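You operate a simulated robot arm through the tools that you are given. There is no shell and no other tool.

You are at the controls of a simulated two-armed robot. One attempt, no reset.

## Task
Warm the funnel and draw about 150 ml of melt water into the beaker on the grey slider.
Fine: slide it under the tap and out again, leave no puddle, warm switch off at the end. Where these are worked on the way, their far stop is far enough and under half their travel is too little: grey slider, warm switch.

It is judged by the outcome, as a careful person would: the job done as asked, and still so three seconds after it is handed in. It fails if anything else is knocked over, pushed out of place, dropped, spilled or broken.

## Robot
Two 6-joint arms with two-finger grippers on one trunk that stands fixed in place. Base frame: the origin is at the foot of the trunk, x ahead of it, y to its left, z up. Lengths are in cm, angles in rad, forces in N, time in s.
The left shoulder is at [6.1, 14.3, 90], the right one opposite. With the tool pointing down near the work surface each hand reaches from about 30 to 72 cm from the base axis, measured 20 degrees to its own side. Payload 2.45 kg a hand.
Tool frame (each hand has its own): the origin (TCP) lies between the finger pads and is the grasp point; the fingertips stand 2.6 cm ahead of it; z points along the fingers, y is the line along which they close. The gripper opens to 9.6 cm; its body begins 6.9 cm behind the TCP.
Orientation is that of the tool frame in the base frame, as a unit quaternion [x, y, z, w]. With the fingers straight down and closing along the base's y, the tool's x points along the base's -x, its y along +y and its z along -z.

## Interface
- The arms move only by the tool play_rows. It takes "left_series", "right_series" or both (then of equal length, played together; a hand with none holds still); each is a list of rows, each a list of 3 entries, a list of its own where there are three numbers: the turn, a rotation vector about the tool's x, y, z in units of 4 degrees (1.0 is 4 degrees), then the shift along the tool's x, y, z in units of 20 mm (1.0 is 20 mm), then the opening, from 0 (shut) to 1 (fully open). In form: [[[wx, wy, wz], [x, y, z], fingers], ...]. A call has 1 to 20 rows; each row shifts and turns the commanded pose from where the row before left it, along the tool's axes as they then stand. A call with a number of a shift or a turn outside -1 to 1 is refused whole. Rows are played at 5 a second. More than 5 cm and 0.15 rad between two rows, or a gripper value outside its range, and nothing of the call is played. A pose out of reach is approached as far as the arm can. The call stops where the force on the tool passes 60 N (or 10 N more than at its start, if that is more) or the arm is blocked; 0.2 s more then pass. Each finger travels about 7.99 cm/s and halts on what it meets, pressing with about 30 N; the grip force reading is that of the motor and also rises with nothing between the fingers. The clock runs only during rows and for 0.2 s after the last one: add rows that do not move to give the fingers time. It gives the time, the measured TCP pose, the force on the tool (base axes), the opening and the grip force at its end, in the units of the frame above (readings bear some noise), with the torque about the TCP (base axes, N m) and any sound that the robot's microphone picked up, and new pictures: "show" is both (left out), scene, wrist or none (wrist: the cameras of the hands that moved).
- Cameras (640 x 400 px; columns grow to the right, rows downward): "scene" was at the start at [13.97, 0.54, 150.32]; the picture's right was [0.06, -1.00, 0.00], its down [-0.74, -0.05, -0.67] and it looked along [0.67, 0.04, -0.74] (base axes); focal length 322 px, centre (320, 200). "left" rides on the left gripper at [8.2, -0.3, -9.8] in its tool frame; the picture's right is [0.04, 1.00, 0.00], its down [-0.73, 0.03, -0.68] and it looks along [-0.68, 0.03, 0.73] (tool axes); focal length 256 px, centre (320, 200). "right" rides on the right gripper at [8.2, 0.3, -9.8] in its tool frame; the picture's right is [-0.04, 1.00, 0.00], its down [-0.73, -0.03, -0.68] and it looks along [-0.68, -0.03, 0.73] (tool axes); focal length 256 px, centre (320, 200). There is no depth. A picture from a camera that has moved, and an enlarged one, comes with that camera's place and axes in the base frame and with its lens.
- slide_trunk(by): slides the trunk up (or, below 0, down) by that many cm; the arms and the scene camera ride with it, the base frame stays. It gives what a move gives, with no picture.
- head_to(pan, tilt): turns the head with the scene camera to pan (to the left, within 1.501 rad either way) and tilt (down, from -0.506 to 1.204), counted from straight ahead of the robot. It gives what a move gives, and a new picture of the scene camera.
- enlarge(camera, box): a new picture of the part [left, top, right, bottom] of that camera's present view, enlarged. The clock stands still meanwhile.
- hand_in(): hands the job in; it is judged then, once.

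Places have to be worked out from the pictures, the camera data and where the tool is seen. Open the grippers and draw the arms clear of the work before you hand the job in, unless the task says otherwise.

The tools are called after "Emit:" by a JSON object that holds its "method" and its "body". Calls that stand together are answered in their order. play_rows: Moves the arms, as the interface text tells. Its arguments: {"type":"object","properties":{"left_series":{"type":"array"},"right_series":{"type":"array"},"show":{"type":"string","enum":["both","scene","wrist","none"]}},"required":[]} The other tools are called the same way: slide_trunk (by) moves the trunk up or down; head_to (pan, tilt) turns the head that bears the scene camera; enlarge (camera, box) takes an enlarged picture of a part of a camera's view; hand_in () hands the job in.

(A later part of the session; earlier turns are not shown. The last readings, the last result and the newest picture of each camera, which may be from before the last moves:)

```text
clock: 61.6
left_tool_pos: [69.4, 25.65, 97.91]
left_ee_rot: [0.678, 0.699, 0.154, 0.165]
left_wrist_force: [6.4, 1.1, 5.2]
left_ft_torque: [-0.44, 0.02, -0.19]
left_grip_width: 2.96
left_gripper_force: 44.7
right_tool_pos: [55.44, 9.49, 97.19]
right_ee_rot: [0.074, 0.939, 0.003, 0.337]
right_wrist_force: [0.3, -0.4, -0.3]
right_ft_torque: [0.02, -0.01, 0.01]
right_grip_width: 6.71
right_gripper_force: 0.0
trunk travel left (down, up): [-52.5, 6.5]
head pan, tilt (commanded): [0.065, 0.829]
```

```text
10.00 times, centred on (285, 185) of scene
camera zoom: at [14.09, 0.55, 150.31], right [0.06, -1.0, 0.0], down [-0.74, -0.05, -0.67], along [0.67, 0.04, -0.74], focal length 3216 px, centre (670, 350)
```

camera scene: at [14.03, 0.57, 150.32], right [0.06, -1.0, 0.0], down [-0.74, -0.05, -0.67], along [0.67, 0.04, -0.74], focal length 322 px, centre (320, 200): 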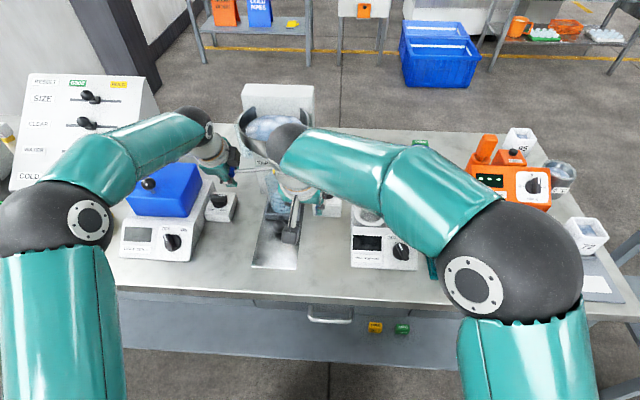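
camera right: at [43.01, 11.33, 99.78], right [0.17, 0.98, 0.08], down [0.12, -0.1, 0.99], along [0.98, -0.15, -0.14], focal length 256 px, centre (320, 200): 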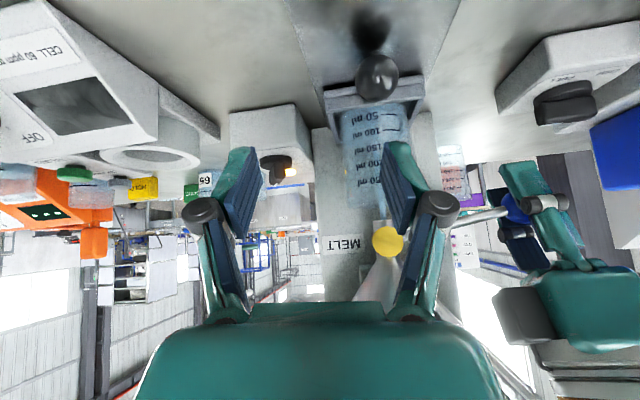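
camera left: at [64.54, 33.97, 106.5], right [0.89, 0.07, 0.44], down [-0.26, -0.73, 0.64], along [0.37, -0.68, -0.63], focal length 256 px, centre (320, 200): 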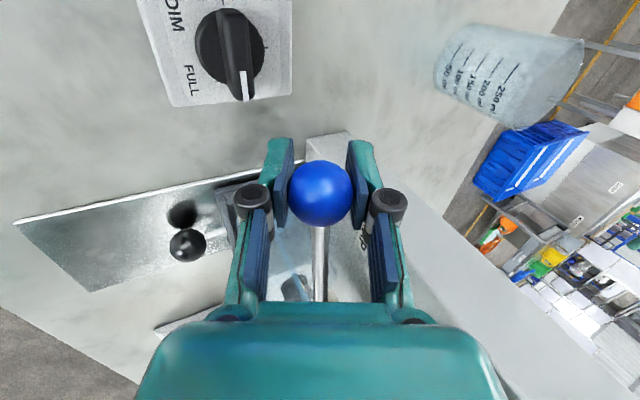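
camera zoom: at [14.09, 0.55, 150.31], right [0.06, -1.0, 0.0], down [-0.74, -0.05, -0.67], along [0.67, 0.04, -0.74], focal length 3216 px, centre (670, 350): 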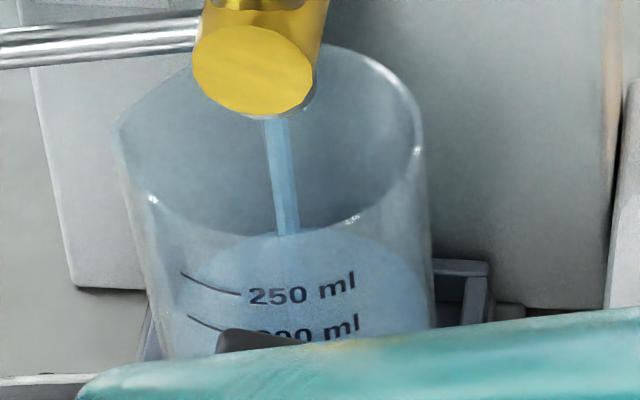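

About 100 ml now by the far-edge rise. I'll wait another 4.2 s.

Emit:
{"method": "play_rows", "body": {"left_series": [[[0, 0, 0], [0, 0, 0], 0.29], [[0, 0, 0], [0, 0, 0], 0.29], [[0, 0, 0], [0, 0, 0], 0.29], [[0, 0, 0], [0, 0, 0], 0.29], [[0, 0, 0], [0, 0, 0], 0.29], [[0, 0, 0], [0, 0, 0], 0.29], [[0, 0, 0], [0, 0, 0], 0.29], [[0, 0, 0], [0, 0, 0], 0.29], [[0, 0, 0], [0, 0, 0], 0.29], [[0, 0, 0], [0, 0, 0], 0.29], [[0, 0, 0], [0, 0, 0], 0.29], [[0, 0, 0], [0, 0, 0], 0.29], [[0, 0, 0], [0, 0, 0], 0.29], [[0, 0, 0], [0, 0, 0], 0.29], [[0, 0, 0], [0, 0, 0], 0.29], [[0, 0, 0], [0, 0, 0], 0.29], [[0, 0, 0], [0, 0, 0], 0.29], [[0, 0, 0], [0, 0, 0], 0.29], [[0, 0, 0], [0, 0, 0], 0.29], [[0, 0, 0], [0, 0, 0], 0.29]], "show": "none"}}

Emit:
{"method": "enlarge", "body": {"camera": "right", "box": [335, 95, 415, 175]}}

Emit:
{"method": "enlarge", "body": {"camera": "scene", "box": [265, 165, 305, 205]}}

Emit:
{"method": "enlarge", "body": {"camera": "scene", "box": [180, 60, 420, 280]}}

```text
clock: 65.8
left_tool_pos: [69.34, 25.57, 97.97]
left_ee_rot: [0.679, 0.699, 0.153, 0.165]
left_wrist_force: [5.2, -0.7, 0.1]
left_ft_torque: [0.18, 0.07, 0.07]
left_grip_width: 2.97
left_gripper_force: 45.2
right_tool_pos: [55.55, 9.45, 97.16]
right_ee_rot: [0.073, 0.939, 0.002, 0.336]
right_wrist_force: [0.2, 0.2, 0.6]
right_ft_torque: [-0.02, 0.01, -0.01]
right_grip_width: 6.7
right_gripper_force: 0.0
trunk travel left (down, up): [-52.5, 6.5]
head pan, tilt (commanded): [0.065, 0.829]
```

```text
5.00 times, centred on (375, 135) of right
camera zoom: at [43.04, 11.33, 99.53], right [0.17, 0.98, 0.08], down [0.13, -0.1, 0.99], along [0.98, -0.16, -0.14], focal length 1280 px, centre (45, 525)
```

zoom: 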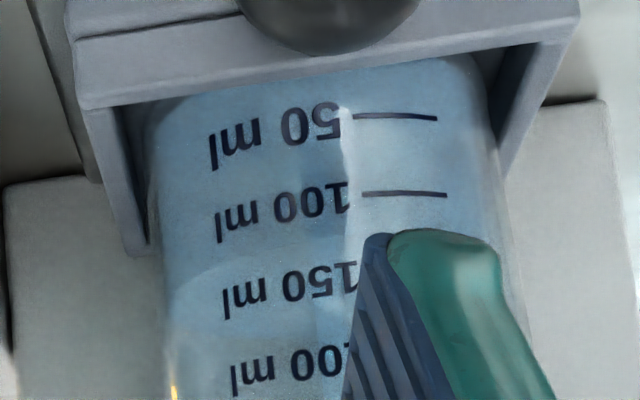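

```text
10.00 times, centred on (285, 185) of scene
camera zoom: at [14.1, 0.54, 150.31], right [0.06, -1.0, 0.0], down [-0.74, -0.05, -0.67], along [0.67, 0.04, -0.74], focal length 3216 px, centre (670, 350)
```

zoom: 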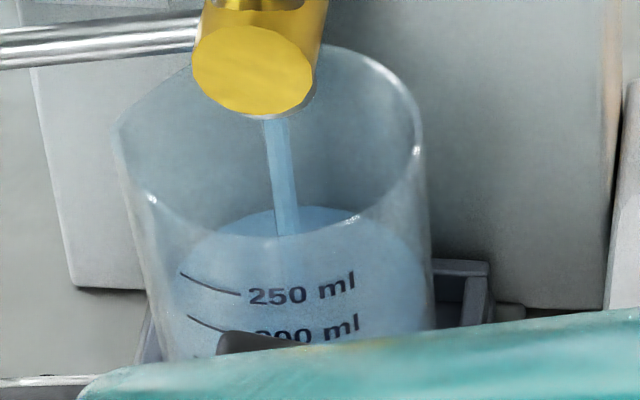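

```text
1.82 times, centred on (300, 170) of scene
camera zoom: at [14.1, 0.54, 150.31], right [0.06, -1.0, 0.0], down [-0.74, -0.05, -0.67], along [0.67, 0.04, -0.74], focal length 585 px, centre (356, 254)
```

zoom: 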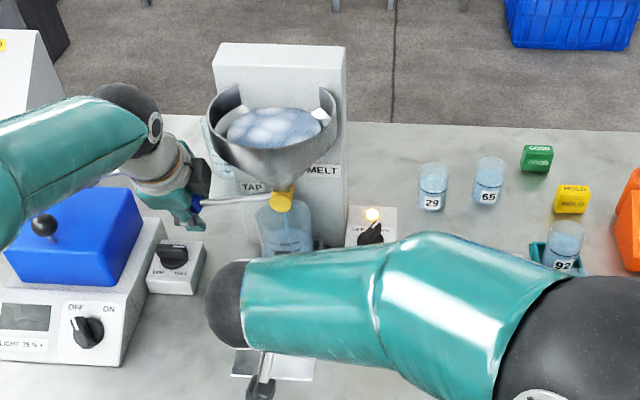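

I'll zoom more on the right camera view, where the surface ellipse is becoming clear near the 150 mark.

Emit:
{"method": "enlarge", "body": {"camera": "right", "box": [340, 120, 390, 170]}}

Emit:
{"method": "enlarge", "body": {"camera": "right", "box": [335, 130, 375, 170]}}

Emit:
{"method": "enlarge", "body": {"camera": "scene", "box": [270, 178, 300, 202]}}

```text
8.00 times, centred on (365, 145) of right
camera zoom: at [43.04, 11.33, 99.53], right [0.17, 0.98, 0.08], down [0.13, -0.1, 0.99], along [0.98, -0.16, -0.14], focal length 2048 px, centre (-40, 640)
```

zoom: 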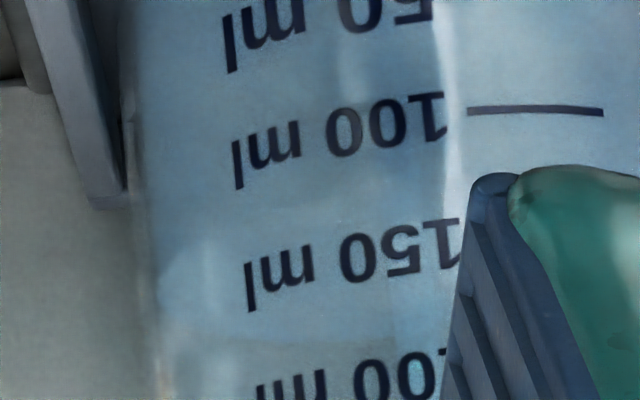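

```text
10.00 times, centred on (355, 150) of right
camera zoom: at [43.04, 11.33, 99.53], right [0.17, 0.98, 0.08], down [0.13, -0.1, 0.99], along [0.98, -0.16, -0.14], focal length 2560 px, centre (-30, 700)
```

zoom: 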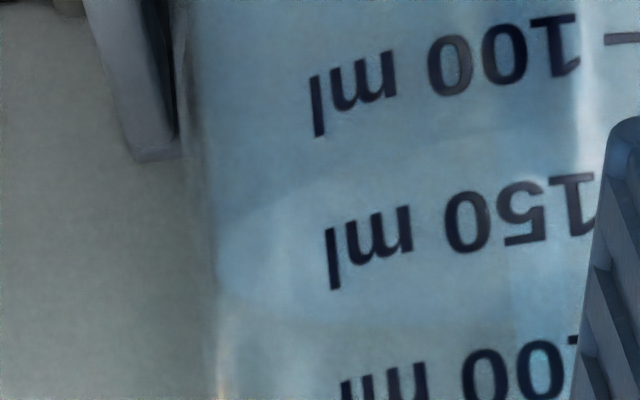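

```text
16.00 times, centred on (285, 190) of scene
camera zoom: at [14.1, 0.54, 150.31], right [0.06, -1.0, 0.0], down [-0.74, -0.05, -0.67], along [0.67, 0.04, -0.74], focal length 5145 px, centre (880, 360)
```

zoom: 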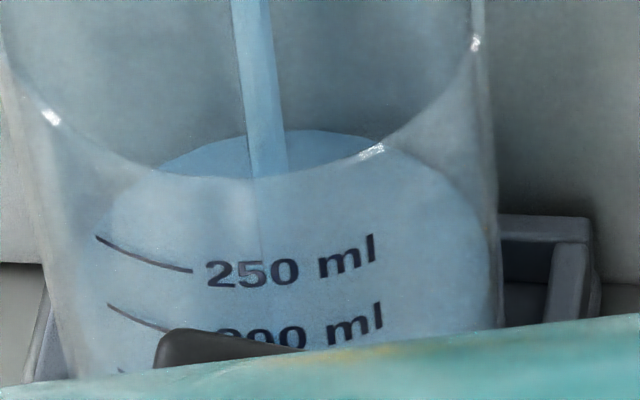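

The surface ellipse in the right view meets the front wall at about 127 ml, which matches the scene estimate. At about 6.4 ml/s I'll hold 2.8 s more, then raise the lever back to closed in the same call.

Emit:
{"method": "play_rows", "body": {"left_series": [[[0, 0, 0], [0, 0, 0], 0.29], [[0, 0, 0], [0, 0, 0], 0.29], [[0, 0, 0], [0, 0, 0], 0.29], [[0, 0, 0], [0, 0, 0], 0.29], [[0, 0, 0], [0, 0, 0], 0.29], [[0, 0, 0], [0, 0, 0], 0.29], [[0, 0, 0], [0, 0, 0], 0.29], [[0, 0, 0], [0, 0, 0], 0.29], [[0, 0, 0], [0, 0, 0], 0.29], [[0, 0, 0], [0, 0, 0], 0.29], [[0, 0, 0], [0, 0, 0], 0.29], [[0, 0, 0], [0, 0, 0], 0.29], [[0, 0, 0], [0, 0, 0], 0.29], [[0, 0, 0], [0, 0, 0], 0.29], [[0, 0, 0], [0.03, 0.17, -0.35], 0.29], [[0, 0, 0], [0.03, 0.17, -0.35], 0.29], [[0, 0, 0], [0.03, 0.17, -0.35], 0.29], [[0, 0, 0], [0.02, 0.1, -0.2], 0.29], [[0, 0, 0], [0, 0, 0], 0.29]], "show": "both"}}

Emit:
{"method": "enlarge", "body": {"camera": "right", "box": [335, 95, 415, 175]}}

Emit:
{"method": "enlarge", "body": {"camera": "scene", "box": [265, 165, 305, 205]}}

```text
clock: 69.8
left_tool_pos: [69.29, 25.96, 100.41]
left_ee_rot: [0.68, 0.7, 0.15, 0.162]
left_wrist_force: [-4.1, -5.3, -21.3]
left_ft_torque: [1.08, 0.02, 0.39]
left_grip_width: 2.98
left_gripper_force: 45.1
right_tool_pos: [55.52, 9.57, 96.97]
right_ee_rot: [0.074, 0.939, 0.001, 0.336]
right_wrist_force: [0.2, -1.0, 0.3]
right_ft_torque: [0.02, -0.04, 0.02]
right_grip_width: 6.72
right_gripper_force: 0.1
trunk travel left (down, up): [-52.5, 6.5]
head pan, tilt (commanded): [0.065, 0.829]
camera scene: at [14.22, 0.53, 150.28], right [0.06, -1.0, 0.0], down [-0.74, -0.05, -0.67], along [0.67, 0.04, -0.74], focal length 322 px, centre (320, 200)
camera left: at [64.63, 34.19, 108.89], right [0.9, 0.07, 0.43], down [-0.25, -0.73, 0.64], along [0.36, -0.68, -0.64], focal length 256 px, centre (320, 200)
```

scene: 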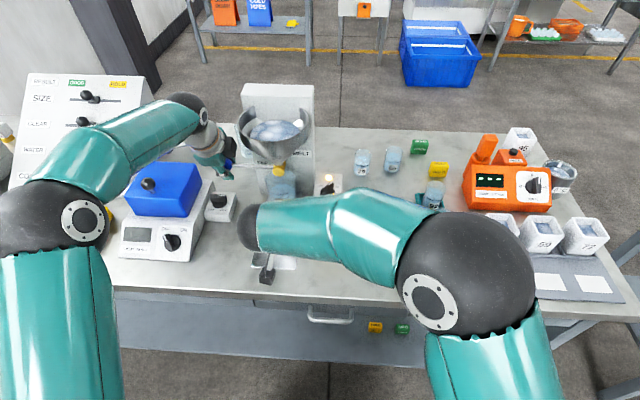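
left: 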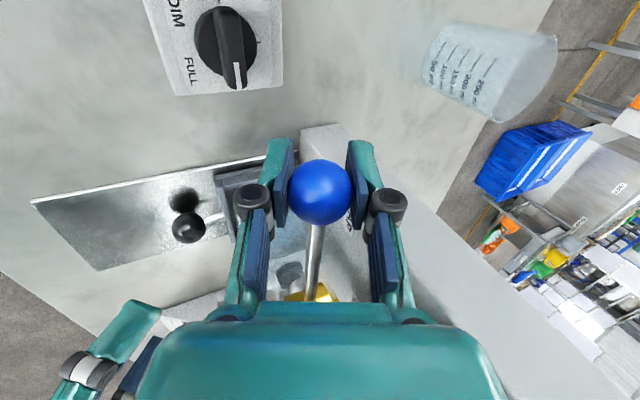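

```text
5.00 times, centred on (375, 135) of right
camera zoom: at [43.11, 11.32, 99.48], right [0.17, 0.98, 0.08], down [0.13, -0.1, 0.99], along [0.98, -0.16, -0.14], focal length 1280 px, centre (45, 525)
```

zoom: 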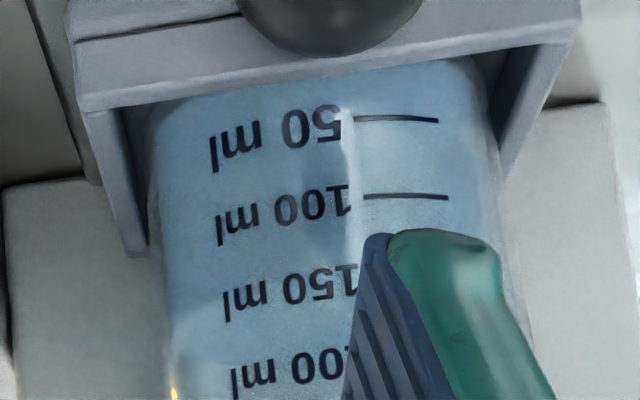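

```text
10.00 times, centred on (285, 185) of scene
camera zoom: at [14.22, 0.53, 150.28], right [0.06, -1.0, 0.0], down [-0.74, -0.05, -0.67], along [0.67, 0.04, -0.74], focal length 3216 px, centre (670, 350)
```

zoom: 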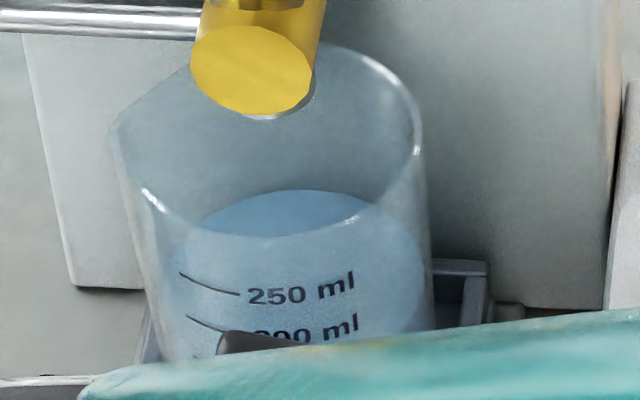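

The stream has stopped and the lever is against its closed stop (−21 N on my upward pull). I'll verify the level more closely.

Emit:
{"method": "enlarge", "body": {"camera": "right", "box": [335, 125, 380, 170]}}

Emit:
{"method": "enlarge", "body": {"camera": "scene", "box": [200, 70, 340, 210]}}

```text
8.89 times, centred on (358, 148) of right
camera zoom: at [43.11, 11.32, 99.48], right [0.17, 0.98, 0.08], down [0.13, -0.1, 0.99], along [0.98, -0.16, -0.14], focal length 2276 px, centre (-13, 667)
```

zoom: 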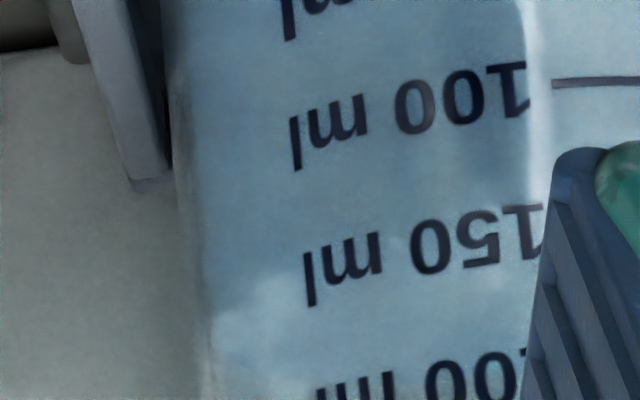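

```text
2.86 times, centred on (270, 140) of scene
camera zoom: at [14.22, 0.53, 150.28], right [0.06, -1.0, 0.0], down [-0.74, -0.05, -0.67], along [0.67, 0.04, -0.74], focal length 919 px, centre (463, 371)
```

zoom: 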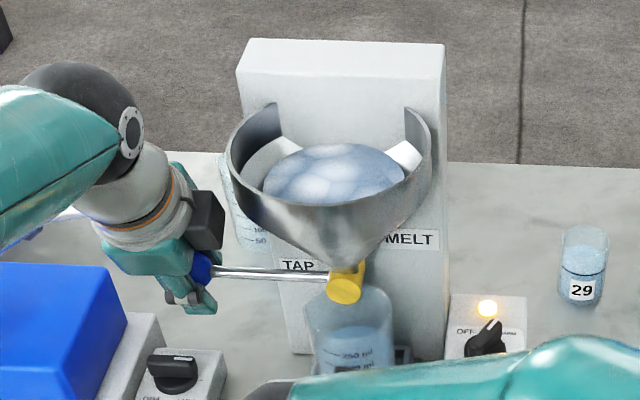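

The level reads about 147 ml with the tap closed. Now the left hand releases the ball and backs out along its tool axis, while the right hand retraces toward the warm switch.

Emit:
{"method": "play_rows", "body": {"left_series": [[[0, 0, 0], [0, -0.05, 0.1], 0.29], [[0, 0, 0], [0, 0, 0], 0.4], [[0, 0, 0], [0, 0, 0], 0.55], [[0, 0, 0], [0, 0, 0], 0.55], [[0, 0, 0], [0, 0, -0.5], 0.55], [[0, 0, 0], [0, 0, -0.9], 0.55], [[0, 0, 0], [0, 0, -0.9], 0.55], [[0, 0, 0], [0, 0, -0.9], 0.55], [[0, 0, 0], [0, 0, -0.9], 0.55], [[0, 0, 0], [0, 0, 0], 0.55]], "right_series": [[[0, 0, 0], [0, 0, 0], 0.6], [[0, 0, 0], [0, 0, 0], 0.5], [[0, 0, 0], [0, 0, 0], 0.4], [[0, 0, 0], [0, 0, 0], 0.4], [[0, 0, 0], [0, 0, 0], 0.4], [[0, 1, 0], [-0.85, -0.8, -0.65], 0.4], [[0, 1, 0], [-0.85, -0.8, -0.65], 0.4], [[0, 1, 0], [-0.85, -0.8, -0.65], 0.4], [[0, 1, 0], [-0.85, -0.8, -0.65], 0.4], [[0, 0, 0], [0, 0, 0], 0.4]], "show": "both"}}

Emit:
{"method": "enlarge", "body": {"camera": "scene", "box": [190, 70, 370, 250]}}

```text
clock: 72.0
left_tool_pos: [65.64, 26.01, 107.91]
left_ee_rot: [0.678, 0.699, 0.154, 0.165]
left_wrist_force: [0.7, 0.4, 0.0]
left_ft_torque: [-0.01, 0.0, 0.05]
left_grip_width: 5.29
left_gripper_force: 0.1
right_tool_pos: [57.01, 2.74, 105.0]
right_ee_rot: [0.068, 0.977, 0.013, 0.203]
right_wrist_force: [-0.3, 0.3, -0.5]
right_ft_torque: [-0.04, -0.02, -0.01]
right_grip_width: 3.85
right_gripper_force: 0.0
trunk travel left (down, up): [-52.5, 6.5]
head pan, tilt (commanded): [0.065, 0.829]
camera scene: at [14.01, 0.56, 150.32], right [0.06, -1.0, 0.0], down [-0.74, -0.05, -0.67], along [0.67, 0.04, -0.74], focal length 322 px, centre (320, 200)
camera right: at [45.72, 4.11, 110.71], right [0.16, 0.98, 0.07], down [0.39, -0.13, 0.91], along [0.91, -0.12, -0.41], focal length 256 px, centre (320, 200)
camera left: at [60.92, 34.28, 116.34], right [0.9, 0.07, 0.44], down [-0.25, -0.73, 0.64], along [0.36, -0.68, -0.63], focal length 256 px, centre (320, 200)
```

scene: 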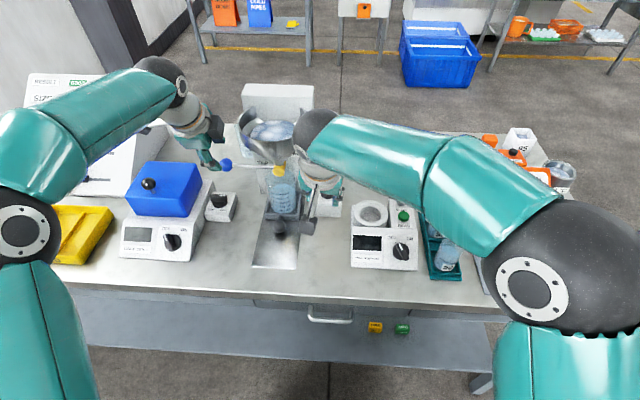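
right: 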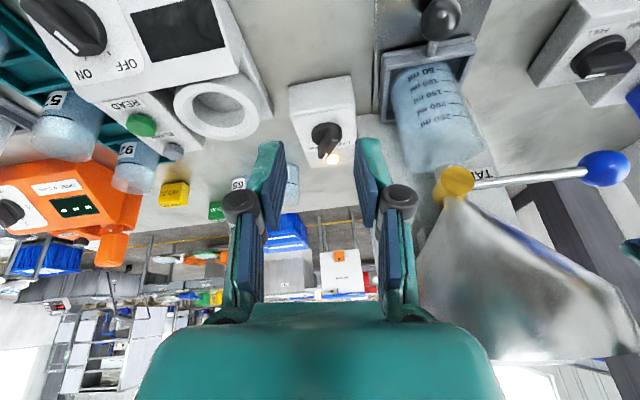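
left: 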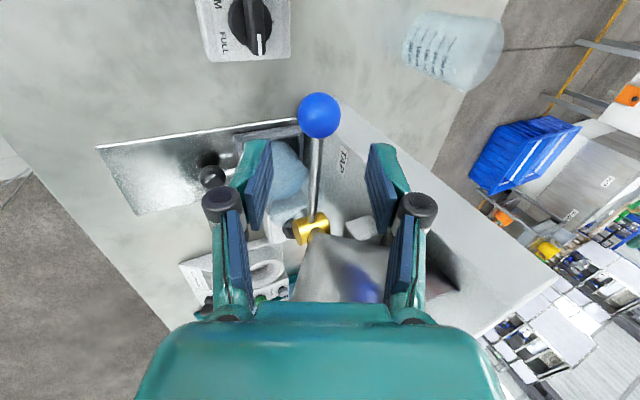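

```text
2.22 times, centred on (280, 160) of scene
camera zoom: at [14.01, 0.56, 150.32], right [0.06, -1.0, 0.0], down [-0.74, -0.05, -0.67], along [0.67, 0.04, -0.74], focal length 715 px, centre (409, 289)
```

zoom: 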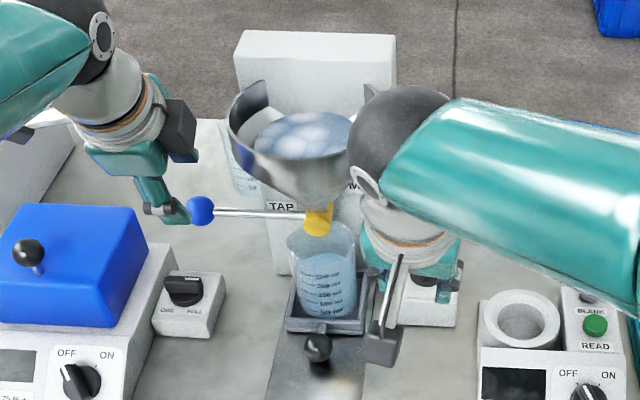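

Tap is closed and released, with no drip visible. The right hand now turns to match the bar at WARM and goes to a pre-grasp above the knob; the left hand backs away high to its waiting place.

Emit:
{"method": "play_rows", "body": {"left_series": [[[0, 0, 0], [0.14, -0.872, -0.8], 0.55], [[0, 0, 0], [0.14, -0.872, -0.8], 0.55], [[0, 0, 0], [0.14, -0.872, -0.8], 0.55], [[0, 0, 0], [0.14, -0.872, -0.8], 0.55], [[0, 0, 0], [0.14, -0.872, -0.8], 0.55], [[0, 0, 0], [0.14, -0.872, -0.8], 0.55], [[0, 0, 0], [0.14, -0.872, -0.8], 0.55], [[0, 0, -1], [0, 0, 0], 0.55], [[0, 0, -1], [0, 0, 0], 0.55], [[0, 0, -1], [0, 0, 0], 0.55]], "right_series": [[[0, 0, 1], [0, 0, 0], 0.4], [[0, 0, 1], [0, 0, 0], 0.4], [[0, 0, 1], [0, 0, 0], 0.4], [[0, 0, 1], [0, 0, 0], 0.4], [[0, 0, 1], [0, 0, 0], 0.4], [[0, 0, 0], [-0.865, 0.375, 0.91], 0.4], [[0, 0, 0], [-0.865, 0.375, 0.91], 0.4], [[0, 0, 0], [-0.865, 0.375, 0.91], 0.4], [[0, 0, 0], [-0.865, 0.375, 0.91], 0.4], [[0, 0, 0], [0, 0, 0], 0.4]], "show": "both"}}

Emit:
{"method": "enlarge", "body": {"camera": "right", "box": [220, 60, 420, 220]}}

Emit:
{"method": "enlarge", "body": {"camera": "scene", "box": [220, 80, 370, 230]}}

```text
clock: 74.2
left_tool_pos: [49.67, 27.59, 112.58]
left_ee_rot: [0.602, 0.766, 0.135, 0.18]
left_wrist_force: [0.0, 0.0, -0.7]
left_ft_torque: [0.0, -0.02, 0.0]
left_grip_width: 5.28
left_gripper_force: 0.0
right_tool_pos: [66.87, 2.17, 101.18]
right_ee_rot: [0.237, 0.95, 0.048, 0.198]
right_wrist_force: [-0.2, 0.4, 0.6]
right_ft_torque: [0.02, 0.01, -0.02]
right_grip_width: 3.86
right_gripper_force: 0.0
trunk travel left (down, up): [-52.5, 6.5]
head pan, tilt (commanded): [0.065, 0.829]
camera scene: at [13.94, 0.54, 150.33], right [0.06, -1.0, 0.0], down [-0.74, -0.05, -0.67], along [0.67, 0.04, -0.74], focal length 322 px, centre (320, 200)
camera right: at [56.43, 6.25, 107.45], right [0.46, 0.86, 0.2], down [0.31, -0.37, 0.88], along [0.83, -0.34, -0.44], focal length 256 px, centre (320, 200)
camera left: at [43.45, 35.64, 120.25], right [0.86, 0.28, 0.42], down [-0.12, -0.7, 0.71], along [0.49, -0.66, -0.57], focal length 256 px, centre (320, 200)
```

scene: 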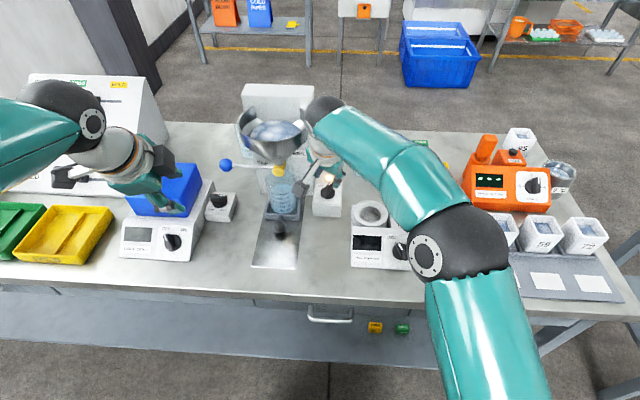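
right: 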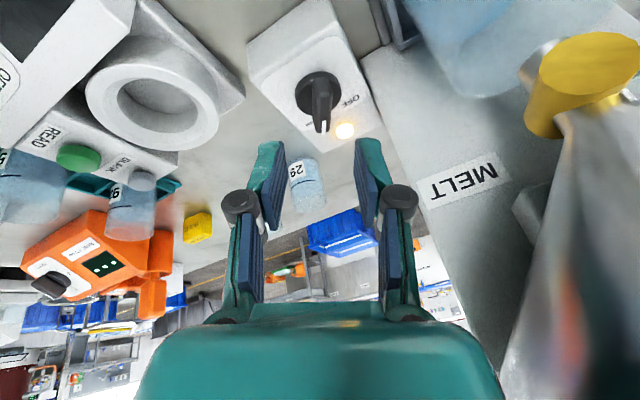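
left: 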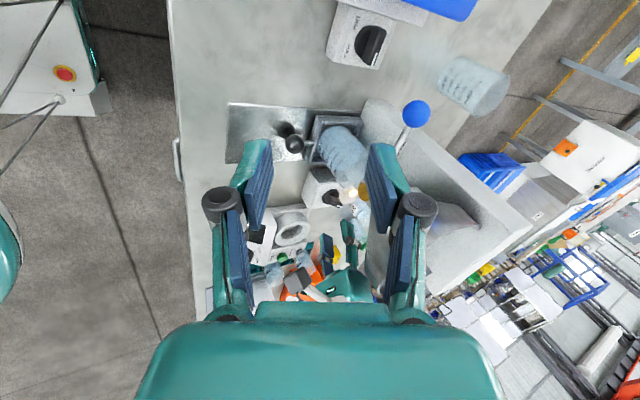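

```text
2.50 times, centred on (320, 140) of right
camera zoom: at [56.43, 6.25, 107.45], right [0.46, 0.86, 0.2], down [0.31, -0.37, 0.88], along [0.83, -0.34, -0.44], focal length 640 px, centre (320, 350)
```

zoom: 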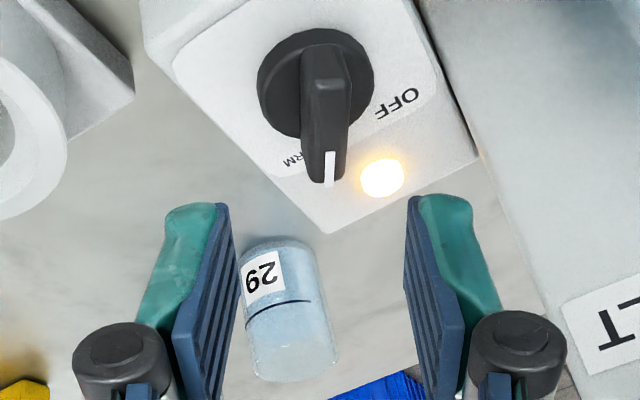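

```text
2.67 times, centred on (295, 155) of scene
camera zoom: at [13.94, 0.54, 150.33], right [0.06, -1.0, 0.0], down [-0.74, -0.05, -0.67], along [0.67, 0.04, -0.74], focal length 858 px, centre (387, 320)
```

zoom: 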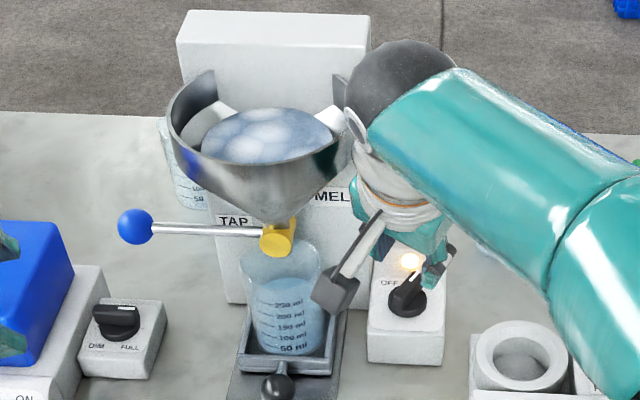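

The bar at WARM lies aligned between the fingers. I'll descend around it (TCP to z≈94.5) and close.

Emit:
{"method": "play_rows", "body": {"right_series": [[[0, 0, 0], [0.012, 0.006, 0.72], 0.4], [[0, 0, 0], [0.012, 0.006, 0.72], 0.4], [[0, 0, 0], [0.012, 0.006, 0.72], 0.4], [[0, 0, 0], [0.012, 0.006, 0.72], 0.4], [[0, 0, 0], [0.012, 0.006, 0.72], 0.4], [[0, 0, 0], [0, 0, 0], 0.4], [[0, 0, 0], [0, 0, 0], 0.2], [[0, 0, 0], [0, 0, 0], 0.05], [[0, 0, 0], [0, 0, 0], 0.05], [[0, 0, 0], [0, 0, 0], 0.05]], "left_series": [[[0, 0, -1], [0, 0, 0], 0.55], [[0, 0, -1], [0, 0, 0], 0.55], [[0, 0, -1], [0, 0, 0], 0.55], [[0, 0, -1], [0, 0, 0], 0.55], [[0, 0, -1], [0, 0, 0], 0.55], [[0, 0, -1], [0, 0, 0], 0.55], [[0, 0, -1], [0, 0, 0], 0.55], [[0, 0, -1], [0, 0, 0], 0.55], [[0, 0, -1], [0, 0, 0], 0.55], [[0, 0, -1], [0, 0, 0], 0.55]], "show": "both"}}

Emit:
{"method": "enlarge", "body": {"camera": "right", "box": [220, 100, 420, 260]}}

```text
clock: 76.4
left_tool_pos: [49.75, 27.82, 112.51]
left_ee_rot: [0.303, 0.926, 0.064, 0.216]
left_wrist_force: [-0.3, 0.0, 0.7]
left_ft_torque: [0.02, 0.02, -0.01]
left_grip_width: 5.27
left_gripper_force: 0.1
right_tool_pos: [69.83, 2.45, 94.64]
right_ee_rot: [0.237, 0.949, 0.049, 0.2]
right_wrist_force: [4.3, 7.5, 3.1]
right_ft_torque: [-0.33, -0.06, 0.09]
right_grip_width: 1.49
right_gripper_force: 41.4
trunk travel left (down, up): [-52.5, 6.5]
head pan, tilt (commanded): [0.065, 0.829]
camera scene: at [14.03, 0.66, 150.32], right [0.06, -1.0, 0.0], down [-0.74, -0.05, -0.67], along [0.67, 0.04, -0.74], focal length 322 px, centre (320, 200)
camera right: at [59.32, 6.4, 100.85], right [0.46, 0.86, 0.2], down [0.31, -0.37, 0.88], along [0.83, -0.34, -0.44], focal length 256 px, centre (320, 200)
camera left: at [39.45, 32.46, 118.29], right [0.5, 0.83, 0.24], down [0.25, -0.4, 0.88], along [0.83, -0.38, -0.41], focal length 256 px, centre (320, 200)
```

scene: 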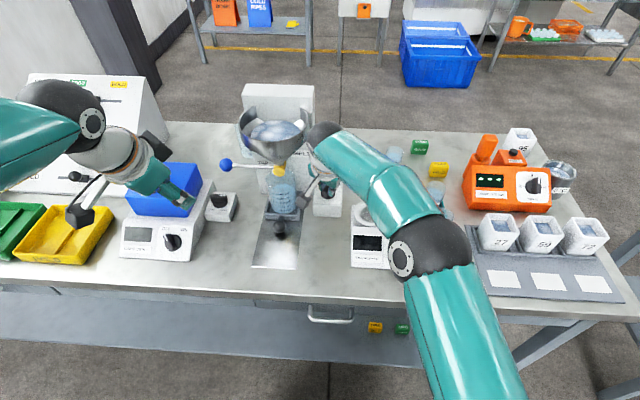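
right: 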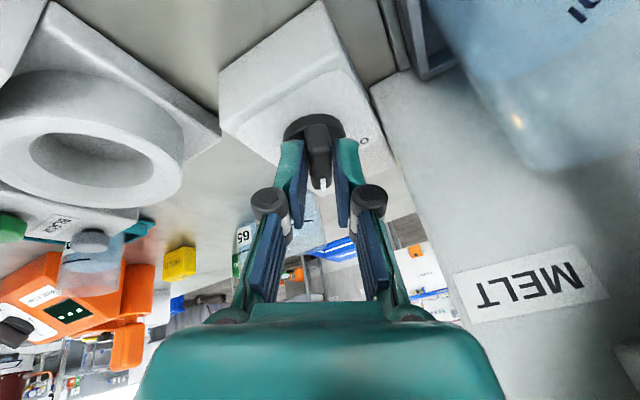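
left: 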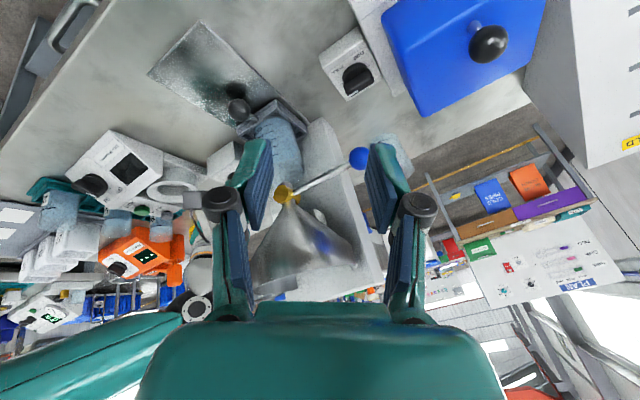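

```text
2.50 times, centred on (320, 180) of right
camera zoom: at [59.32, 6.4, 100.85], right [0.46, 0.86, 0.2], down [0.31, -0.37, 0.88], along [0.83, -0.34, -0.44], focal length 640 px, centre (320, 250)
```

zoom: 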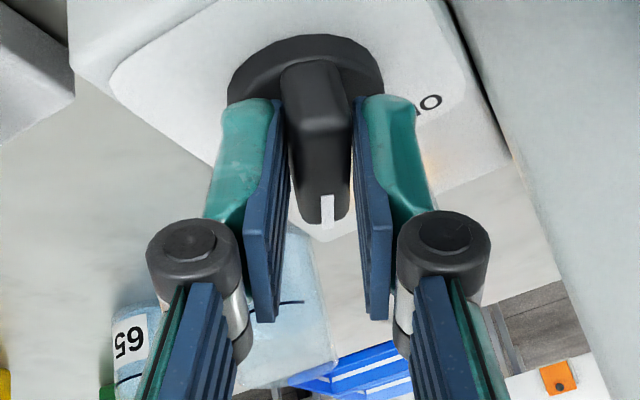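

The bar is gripped. I'll twist counter-clockwise back toward OFF, about 48° first, while the left hand finishes unrolling.

Emit:
{"method": "play_rows", "body": {"right_series": [[[-0.2, 0, -0.957], [0, -0.016, 0], 0.05], [[-0.2, 0, -0.957], [0, -0.016, 0], 0.05], [[-0.2, 0, -0.957], [0, -0.016, 0], 0.05], [[-0.2, 0, -0.957], [0, -0.016, 0], 0.05], [[-0.2, 0, -0.957], [0, -0.016, 0], 0.05], [[-0.2, 0, -0.957], [0, -0.016, 0], 0.05], [[-0.2, 0, -0.957], [0, -0.016, 0], 0.05], [[-0.2, 0, -0.957], [0, -0.016, 0], 0.05], [[-0.2, 0, -0.957], [0, -0.016, 0], 0.05], [[-0.2, 0, -0.957], [0, -0.016, 0], 0.05], [[-0.2, 0, -0.957], [0, -0.016, 0], 0.05], [[-0.2, 0, -0.957], [0, -0.016, 0], 0.05], [[0, 0, 0], [0, 0, 0], 0.05]], "left_series": [[[0, 0, -1], [0, 0, 0], 0.55], [[0, 0, -1], [0, 0, 0], 0.55], [[0, 0, -1], [0, 0, 0], 0.55], [[0, 0, -1], [0, 0, 0], 0.55], [[0, 0, -1], [0, 0, 0], 0.55], [[0, 0, -1], [0, 0, 0], 0.55], [[0, 0, -1], [0, 0, 0], 0.55], [[0, 0, -1], [0, 0, 0], 0.55], [[0, 0, -1], [0, 0, 0], 0.55], [[0, -1, 0], [0, 0, 0], 0.55], [[0, -1, 0], [0, 0, 0], 0.55], [[0, -1, 0], [0, 0, 0], 0.55], [[0, 0, 0], [0, 0, 0], 0.55]], "show": "both"}}

Emit:
{"method": "enlarge", "body": {"camera": "right", "box": [220, 100, 420, 260]}}

Emit:
{"method": "enlarge", "body": {"camera": "scene", "box": [220, 80, 370, 230]}}

```text
clock: 79.2
left_tool_pos: [49.68, 27.66, 112.66]
left_ee_rot: [0.003, 0.945, -0.004, 0.326]
left_wrist_force: [-1.0, -0.2, 0.6]
left_ft_torque: [-0.01, 0.0, 0.02]
left_grip_width: 5.28
left_gripper_force: 0.0
right_tool_pos: [69.71, 1.8, 94.73]
right_ee_rot: [-0.169, 0.959, 0.044, 0.221]
right_wrist_force: [6.5, -9.8, 8.9]
right_ft_torque: [-0.22, -0.27, -0.17]
right_grip_width: 1.28
right_gripper_force: 39.3
trunk travel left (down, up): [-52.5, 6.5]
head pan, tilt (commanded): [0.065, 0.829]
camera scene: at [13.98, 0.41, 150.32], right [0.06, -1.0, 0.0], down [-0.74, -0.05, -0.67], along [0.67, 0.04, -0.74], focal length 322 px, centre (320, 200)
camera right: at [58.64, -2.11, 99.92], right [-0.31, 0.95, 0.03], down [0.35, 0.09, 0.93], along [0.88, 0.3, -0.36], focal length 256 px, centre (320, 200)
camera left: at [37.32, 27.39, 115.26], right [-0.03, 1.0, -0.03], down [0.16, 0.04, 0.99], along [0.99, 0.02, -0.16], focal length 256 px, centre (320, 200)
```

scene: 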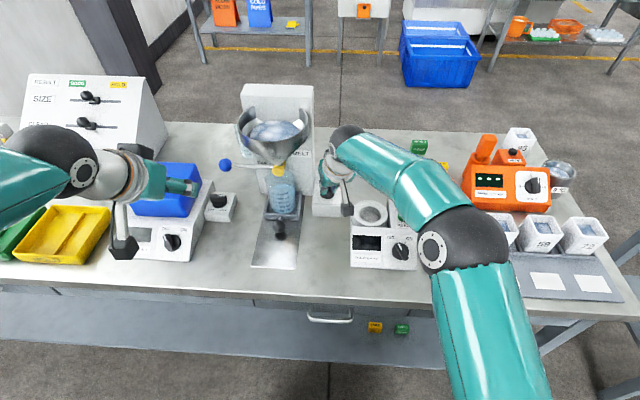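
right: 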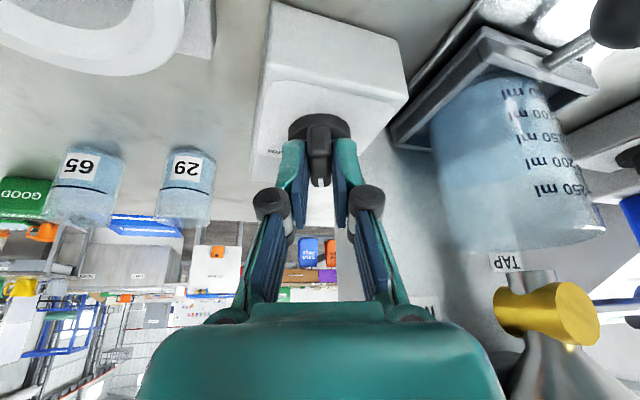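
left: 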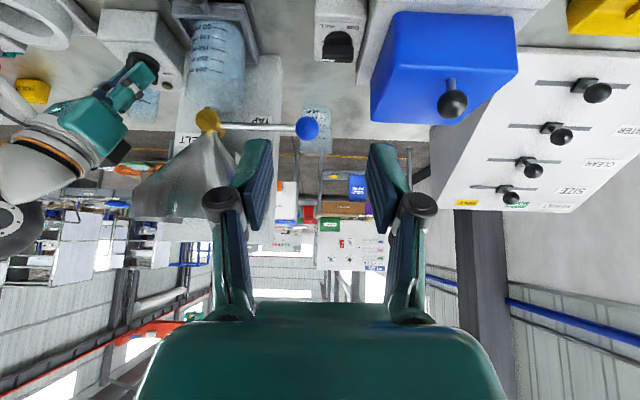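

```text
2.50 times, centred on (320, 180) of right
camera zoom: at [58.64, -2.11, 99.92], right [-0.31, 0.95, 0.03], down [0.35, 0.09, 0.93], along [0.88, 0.3, -0.36], focal length 640 px, centre (320, 250)
```

zoom: 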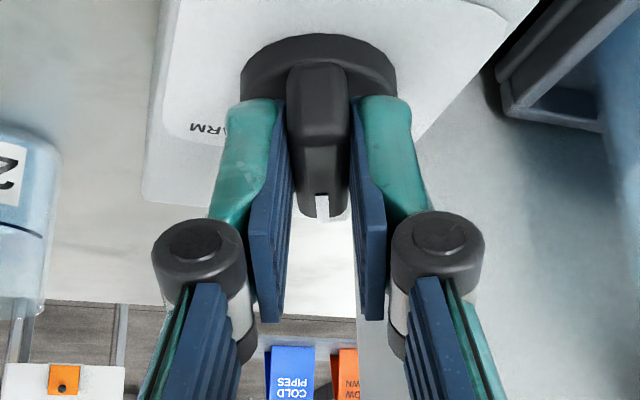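

```text
2.67 times, centred on (295, 155) of scene
camera zoom: at [13.98, 0.41, 150.32], right [0.06, -1.0, 0.0], down [-0.74, -0.05, -0.67], along [0.67, 0.04, -0.74], focal length 858 px, centre (387, 320)
```

zoom: 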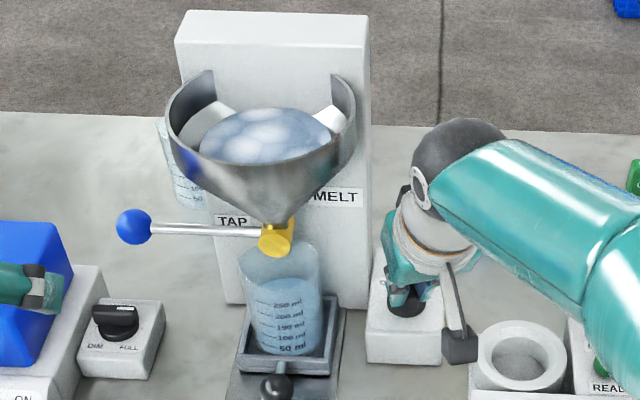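

The bar is now about 20° toward OFF. I'll twist on about 14° more to reach the OFF stop.

Emit:
{"method": "play_rows", "body": {"right_series": [[[0, 0, -1], [0, 0, 0], 0.05], [[0, 0, -1], [0, 0, 0], 0.05], [[0, 0, -1], [0, 0, 0], 0.05], [[0, 0, -0.7], [0, 0, 0], 0.05], [[0, 0, 0], [0, 0, 0], 0.05]], "show": "wrist"}}

Emit:
{"method": "enlarge", "body": {"camera": "right", "box": [220, 100, 420, 260]}}

```text
clock: 80.4
left_tool_pos: [49.69, 27.51, 112.57]
left_ee_rot: [0.001, 0.945, -0.003, 0.326]
left_wrist_force: [-0.2, 0.0, 0.1]
left_ft_torque: [-0.01, 0.01, -0.01]
left_grip_width: 5.28
left_gripper_force: 0.2
right_tool_pos: [69.79, 1.58, 94.61]
right_ee_rot: [-0.291, 0.93, 0.016, 0.224]
right_wrist_force: [5.8, -15.5, 5.5]
right_ft_torque: [0.43, -0.33, -1.2]
right_grip_width: 1.47
right_gripper_force: 41.3
trunk travel left (down, up): [-52.5, 6.5]
head pan, tilt (commanded): [0.065, 0.829]
camera right: at [59.53, -4.08, 99.94], right [-0.52, 0.85, -0.08], down [0.28, 0.26, 0.93], along [0.81, 0.46, -0.37], focal length 256 px, centre (320, 200)
```

right: 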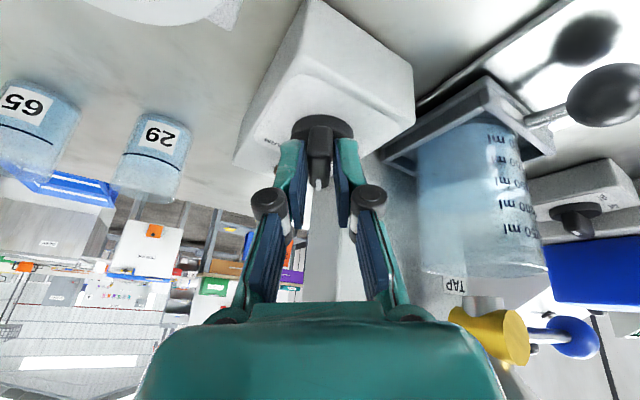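

```text
2.50 times, centred on (320, 180) of right
camera zoom: at [59.53, -4.08, 99.94], right [-0.52, 0.85, -0.08], down [0.28, 0.26, 0.93], along [0.81, 0.46, -0.37], focal length 640 px, centre (320, 250)
```

zoom: 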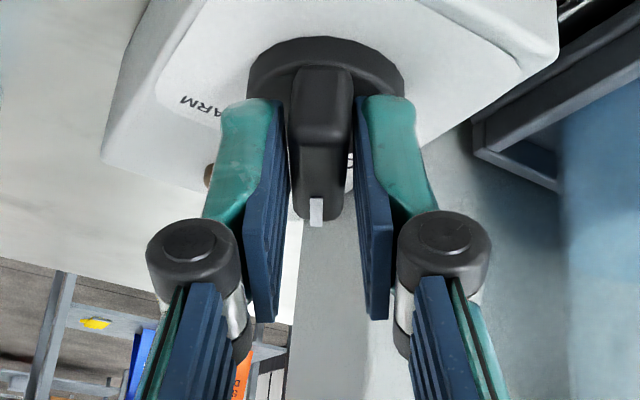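

The torque shows the OFF stop and the lamp is dark. The right hand releases, backs out and moves off to the right; after that the left hand comes down toward the slider ball at about [61.2, 13.45, 88.7].

Emit:
{"method": "play_rows", "body": {"right_series": [[[0, 0, 0], [0, 0, 0], 0.2], [[0, 0, 0], [0, 0, 0], 0.4], [[0, 0, 0], [0, 0, 0], 0.4], [[0, 0, 0], [0, 0, -0.7], 0.4], [[0, 0, 0], [0, 0, -0.9], 0.4], [[0, 0, 0], [0, 0, -0.9], 0.4], [[0, 0, 0], [0, 0, -0.9], 0.4], [[0, 0, 0], [0, 0, -0.9], 0.4], [[0, 0, 0], [0.87, -0.05, -0.96], 0.4], [[0, 0, 0], [0.87, -0.05, -0.96], 0.4], [[0, 0, 0], [0.87, -0.05, -0.96], 0.4], [[0, 0, 0], [0.87, -0.05, -0.96], 0.4], [[0, 0, 0], [0.87, -0.05, -0.96], 0.4], [[0, 0, 0], [0.87, -0.05, -0.96], 0.4], [[0, 0, 0], [0, 0, 0], 0.4]], "left_series": [[[0, 0, 0], [0, 0, 0], 0.55], [[0, 0, 0], [0, 0, 0], 0.55], [[0, 0, 0], [0, 0, 0], 0.55], [[0, 0, 0], [0, 0, 0], 0.55], [[0, 0, 0], [0, 0, 0], 0.55], [[0, 0, 0], [0.296, -0.778, 0.918], 0.55], [[0, 0, 0], [0.296, -0.778, 0.918], 0.55], [[0, 0, 0], [0.296, -0.778, 0.918], 0.55], [[0, 0, 0], [0.296, -0.778, 0.918], 0.55], [[0, 0, 0], [0.296, -0.778, 0.918], 0.55], [[0, 0, 0], [0.296, -0.778, 0.918], 0.55], [[0, 0, 0], [0.296, -0.778, 0.918], 0.55], [[0, 0, 0], [0.296, -0.778, 0.918], 0.55], [[0, 0, 0], [0.296, -0.778, 0.918], 0.55], [[0, 0, 0], [0, 0, 0], 0.55]], "show": "both"}}

Emit:
{"method": "enlarge", "body": {"camera": "scene", "box": [220, 80, 370, 230]}}

Emit:
{"method": "enlarge", "body": {"camera": "left", "box": [220, 60, 420, 230]}}

```text
clock: 83.6
left_tool_pos: [55.57, 13.5, 96.3]
left_ee_rot: [0.001, 0.946, -0.004, 0.326]
left_wrist_force: [0.5, -0.9, 0.3]
left_ft_torque: [-0.02, -0.01, -0.01]
left_grip_width: 5.26
left_gripper_force: 0.0
right_tool_pos: [54.13, -7.48, 108.23]
right_ee_rot: [-0.292, 0.93, 0.016, 0.225]
right_wrist_force: [0.5, 0.5, -0.2]
right_ft_torque: [0.01, -0.01, 0.03]
right_grip_width: 3.83
right_gripper_force: 0.1
trunk travel left (down, up): [-52.5, 6.5]
head pan, tilt (commanded): [0.065, 0.829]
camera scene: at [14.0, 0.58, 150.32], right [0.06, -1.0, 0.0], down [-0.74, -0.05, -0.67], along [0.67, 0.04, -0.74], focal length 322 px, centre (320, 200)
camera right: at [43.99, -13.15, 113.58], right [-0.52, 0.85, -0.09], down [0.27, 0.26, 0.93], along [0.81, 0.46, -0.37], focal length 256 px, centre (320, 200)
camera left: at [43.27, 13.32, 98.96], right [-0.03, 1.0, -0.03], down [0.16, 0.04, 0.99], along [0.99, 0.02, -0.16], focal length 256 px, centre (320, 200)
```

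scene: 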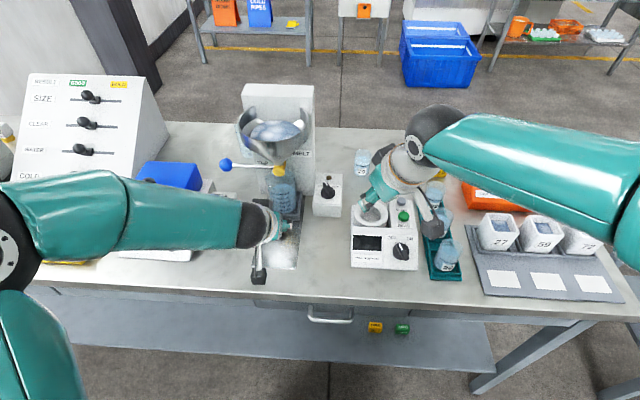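
right: 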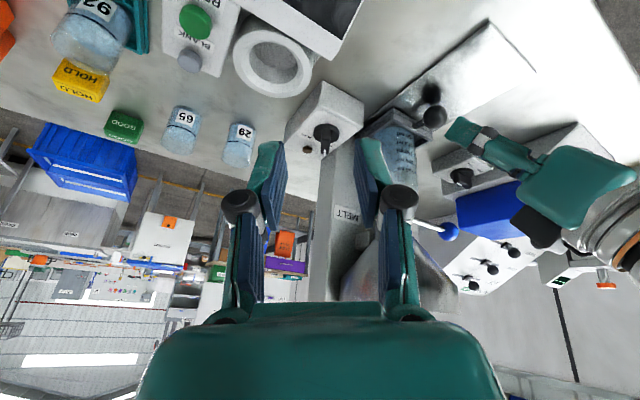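
left: 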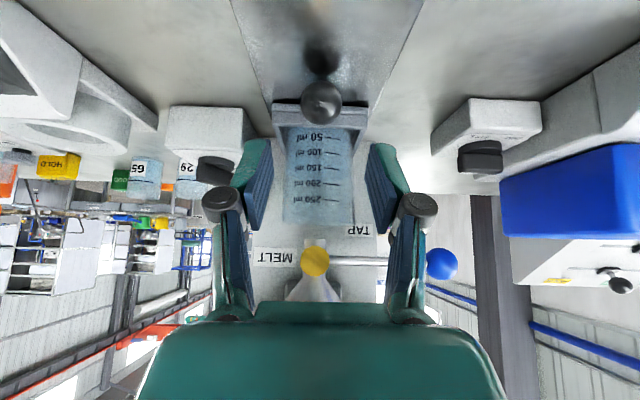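

```text
2.67 times, centred on (295, 155) of scene
camera zoom: at [14.0, 0.58, 150.32], right [0.06, -1.0, 0.0], down [-0.74, -0.05, -0.67], along [0.67, 0.04, -0.74], focal length 858 px, centre (387, 320)
```

zoom: 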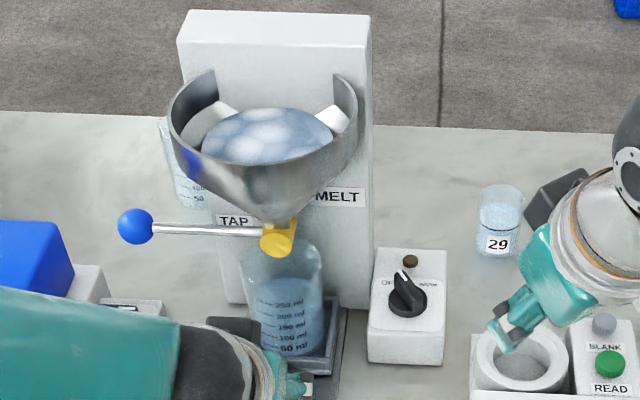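

```text
2.35 times, centred on (320, 145) of left
camera zoom: at [43.27, 13.32, 98.96], right [-0.03, 1.0, -0.03], down [0.16, 0.04, 0.99], along [0.99, 0.02, -0.16], focal length 602 px, centre (320, 329)
```

zoom: 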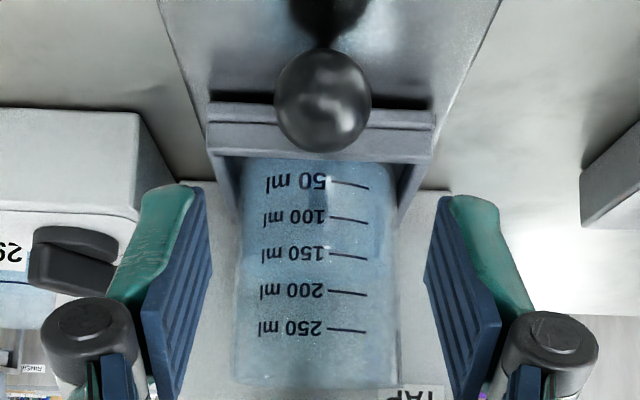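

Warm switch is at OFF with its lamp dark, and the tap isn't dripping. The ball is at about [61.0, 13.5, 88.7] and centred; I'll advance and grip it.

Emit:
{"method": "play_rows", "body": {"left_series": [[[0, 0, 0], [0, 0, 0.8], 0.55], [[0, 0, 0], [0, 0, 0.8], 0.55], [[0, 0, 0], [0, 0, 0.8], 0.55], [[0, 0, 0], [0, 0, 0.8], 0.55], [[0, 0, 0], [0, 0, 0.8], 0.55], [[0, 0, 0], [0, 0, 0], 0.55], [[0, 0, 0], [0, 0, 0], 0.4], [[0, 0, 0], [0, 0, 0], 0.2], [[0, 0, 0], [0, 0, 0], 0.2], [[0, 0, 0], [0, 0, 0], 0.2]], "show": "both"}}

Emit:
{"method": "enlarge", "body": {"camera": "left", "box": [220, 100, 420, 270]}}

```text
clock: 85.8
left_tool_pos: [60.58, 13.51, 90.14]
left_ee_rot: [0.001, 0.945, -0.004, 0.326]
left_wrist_force: [-0.1, 6.4, -0.2]
left_ft_torque: [0.14, -0.01, 0.1]
left_grip_width: 3.06
left_gripper_force: 44.8
right_tool_pos: [54.13, -7.34, 108.18]
right_ee_rot: [-0.292, 0.93, 0.015, 0.224]
right_wrist_force: [0.4, 0.6, 0.0]
right_ft_torque: [0.01, 0.03, -0.03]
right_grip_width: 3.85
right_gripper_force: 0.0
trunk travel left (down, up): [-52.5, 6.5]
head pan, tilt (commanded): [0.065, 0.829]
camera scene: at [13.99, 0.63, 150.32], right [0.06, -1.0, 0.0], down [-0.74, -0.05, -0.67], along [0.67, 0.04, -0.74], focal length 322 px, centre (320, 200)
camera left: at [48.22, 13.29, 92.7], right [-0.03, 1.0, -0.03], down [0.16, 0.04, 0.99], along [0.99, 0.02, -0.16], focal length 256 px, centre (320, 200)
```

scene: 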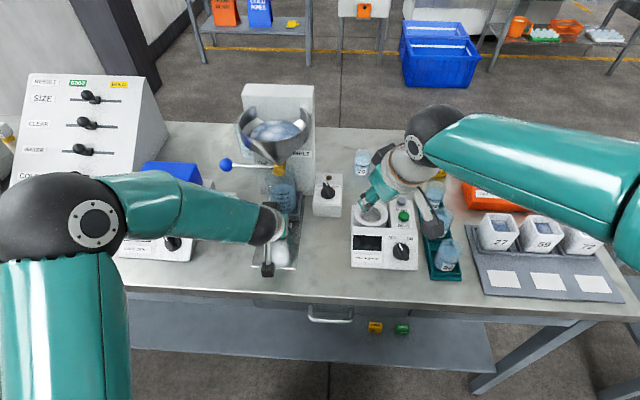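
left: 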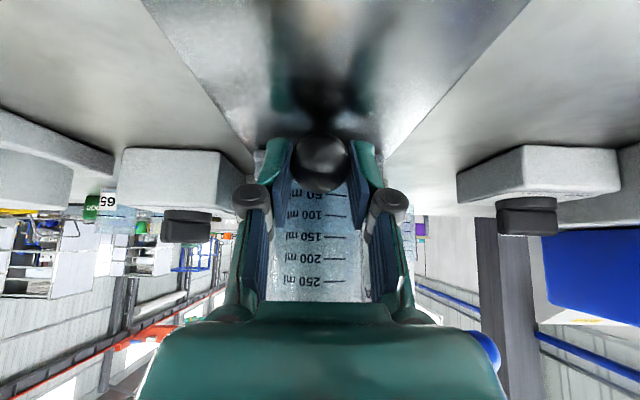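

```text
2.35 times, centred on (320, 185) of left
camera zoom: at [48.22, 13.29, 92.7], right [-0.03, 1.0, -0.03], down [0.16, 0.04, 0.99], along [0.99, 0.02, -0.16], focal length 602 px, centre (320, 235)
```

zoom: 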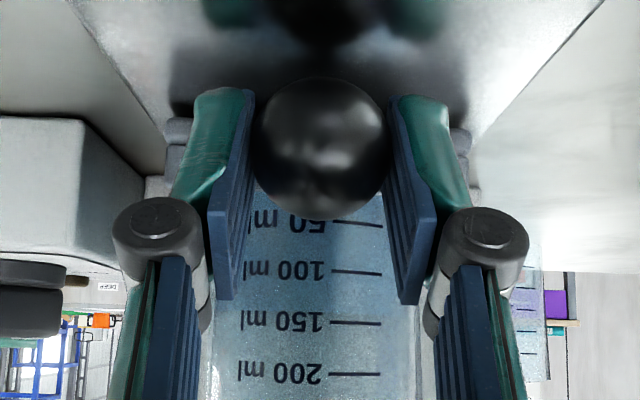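

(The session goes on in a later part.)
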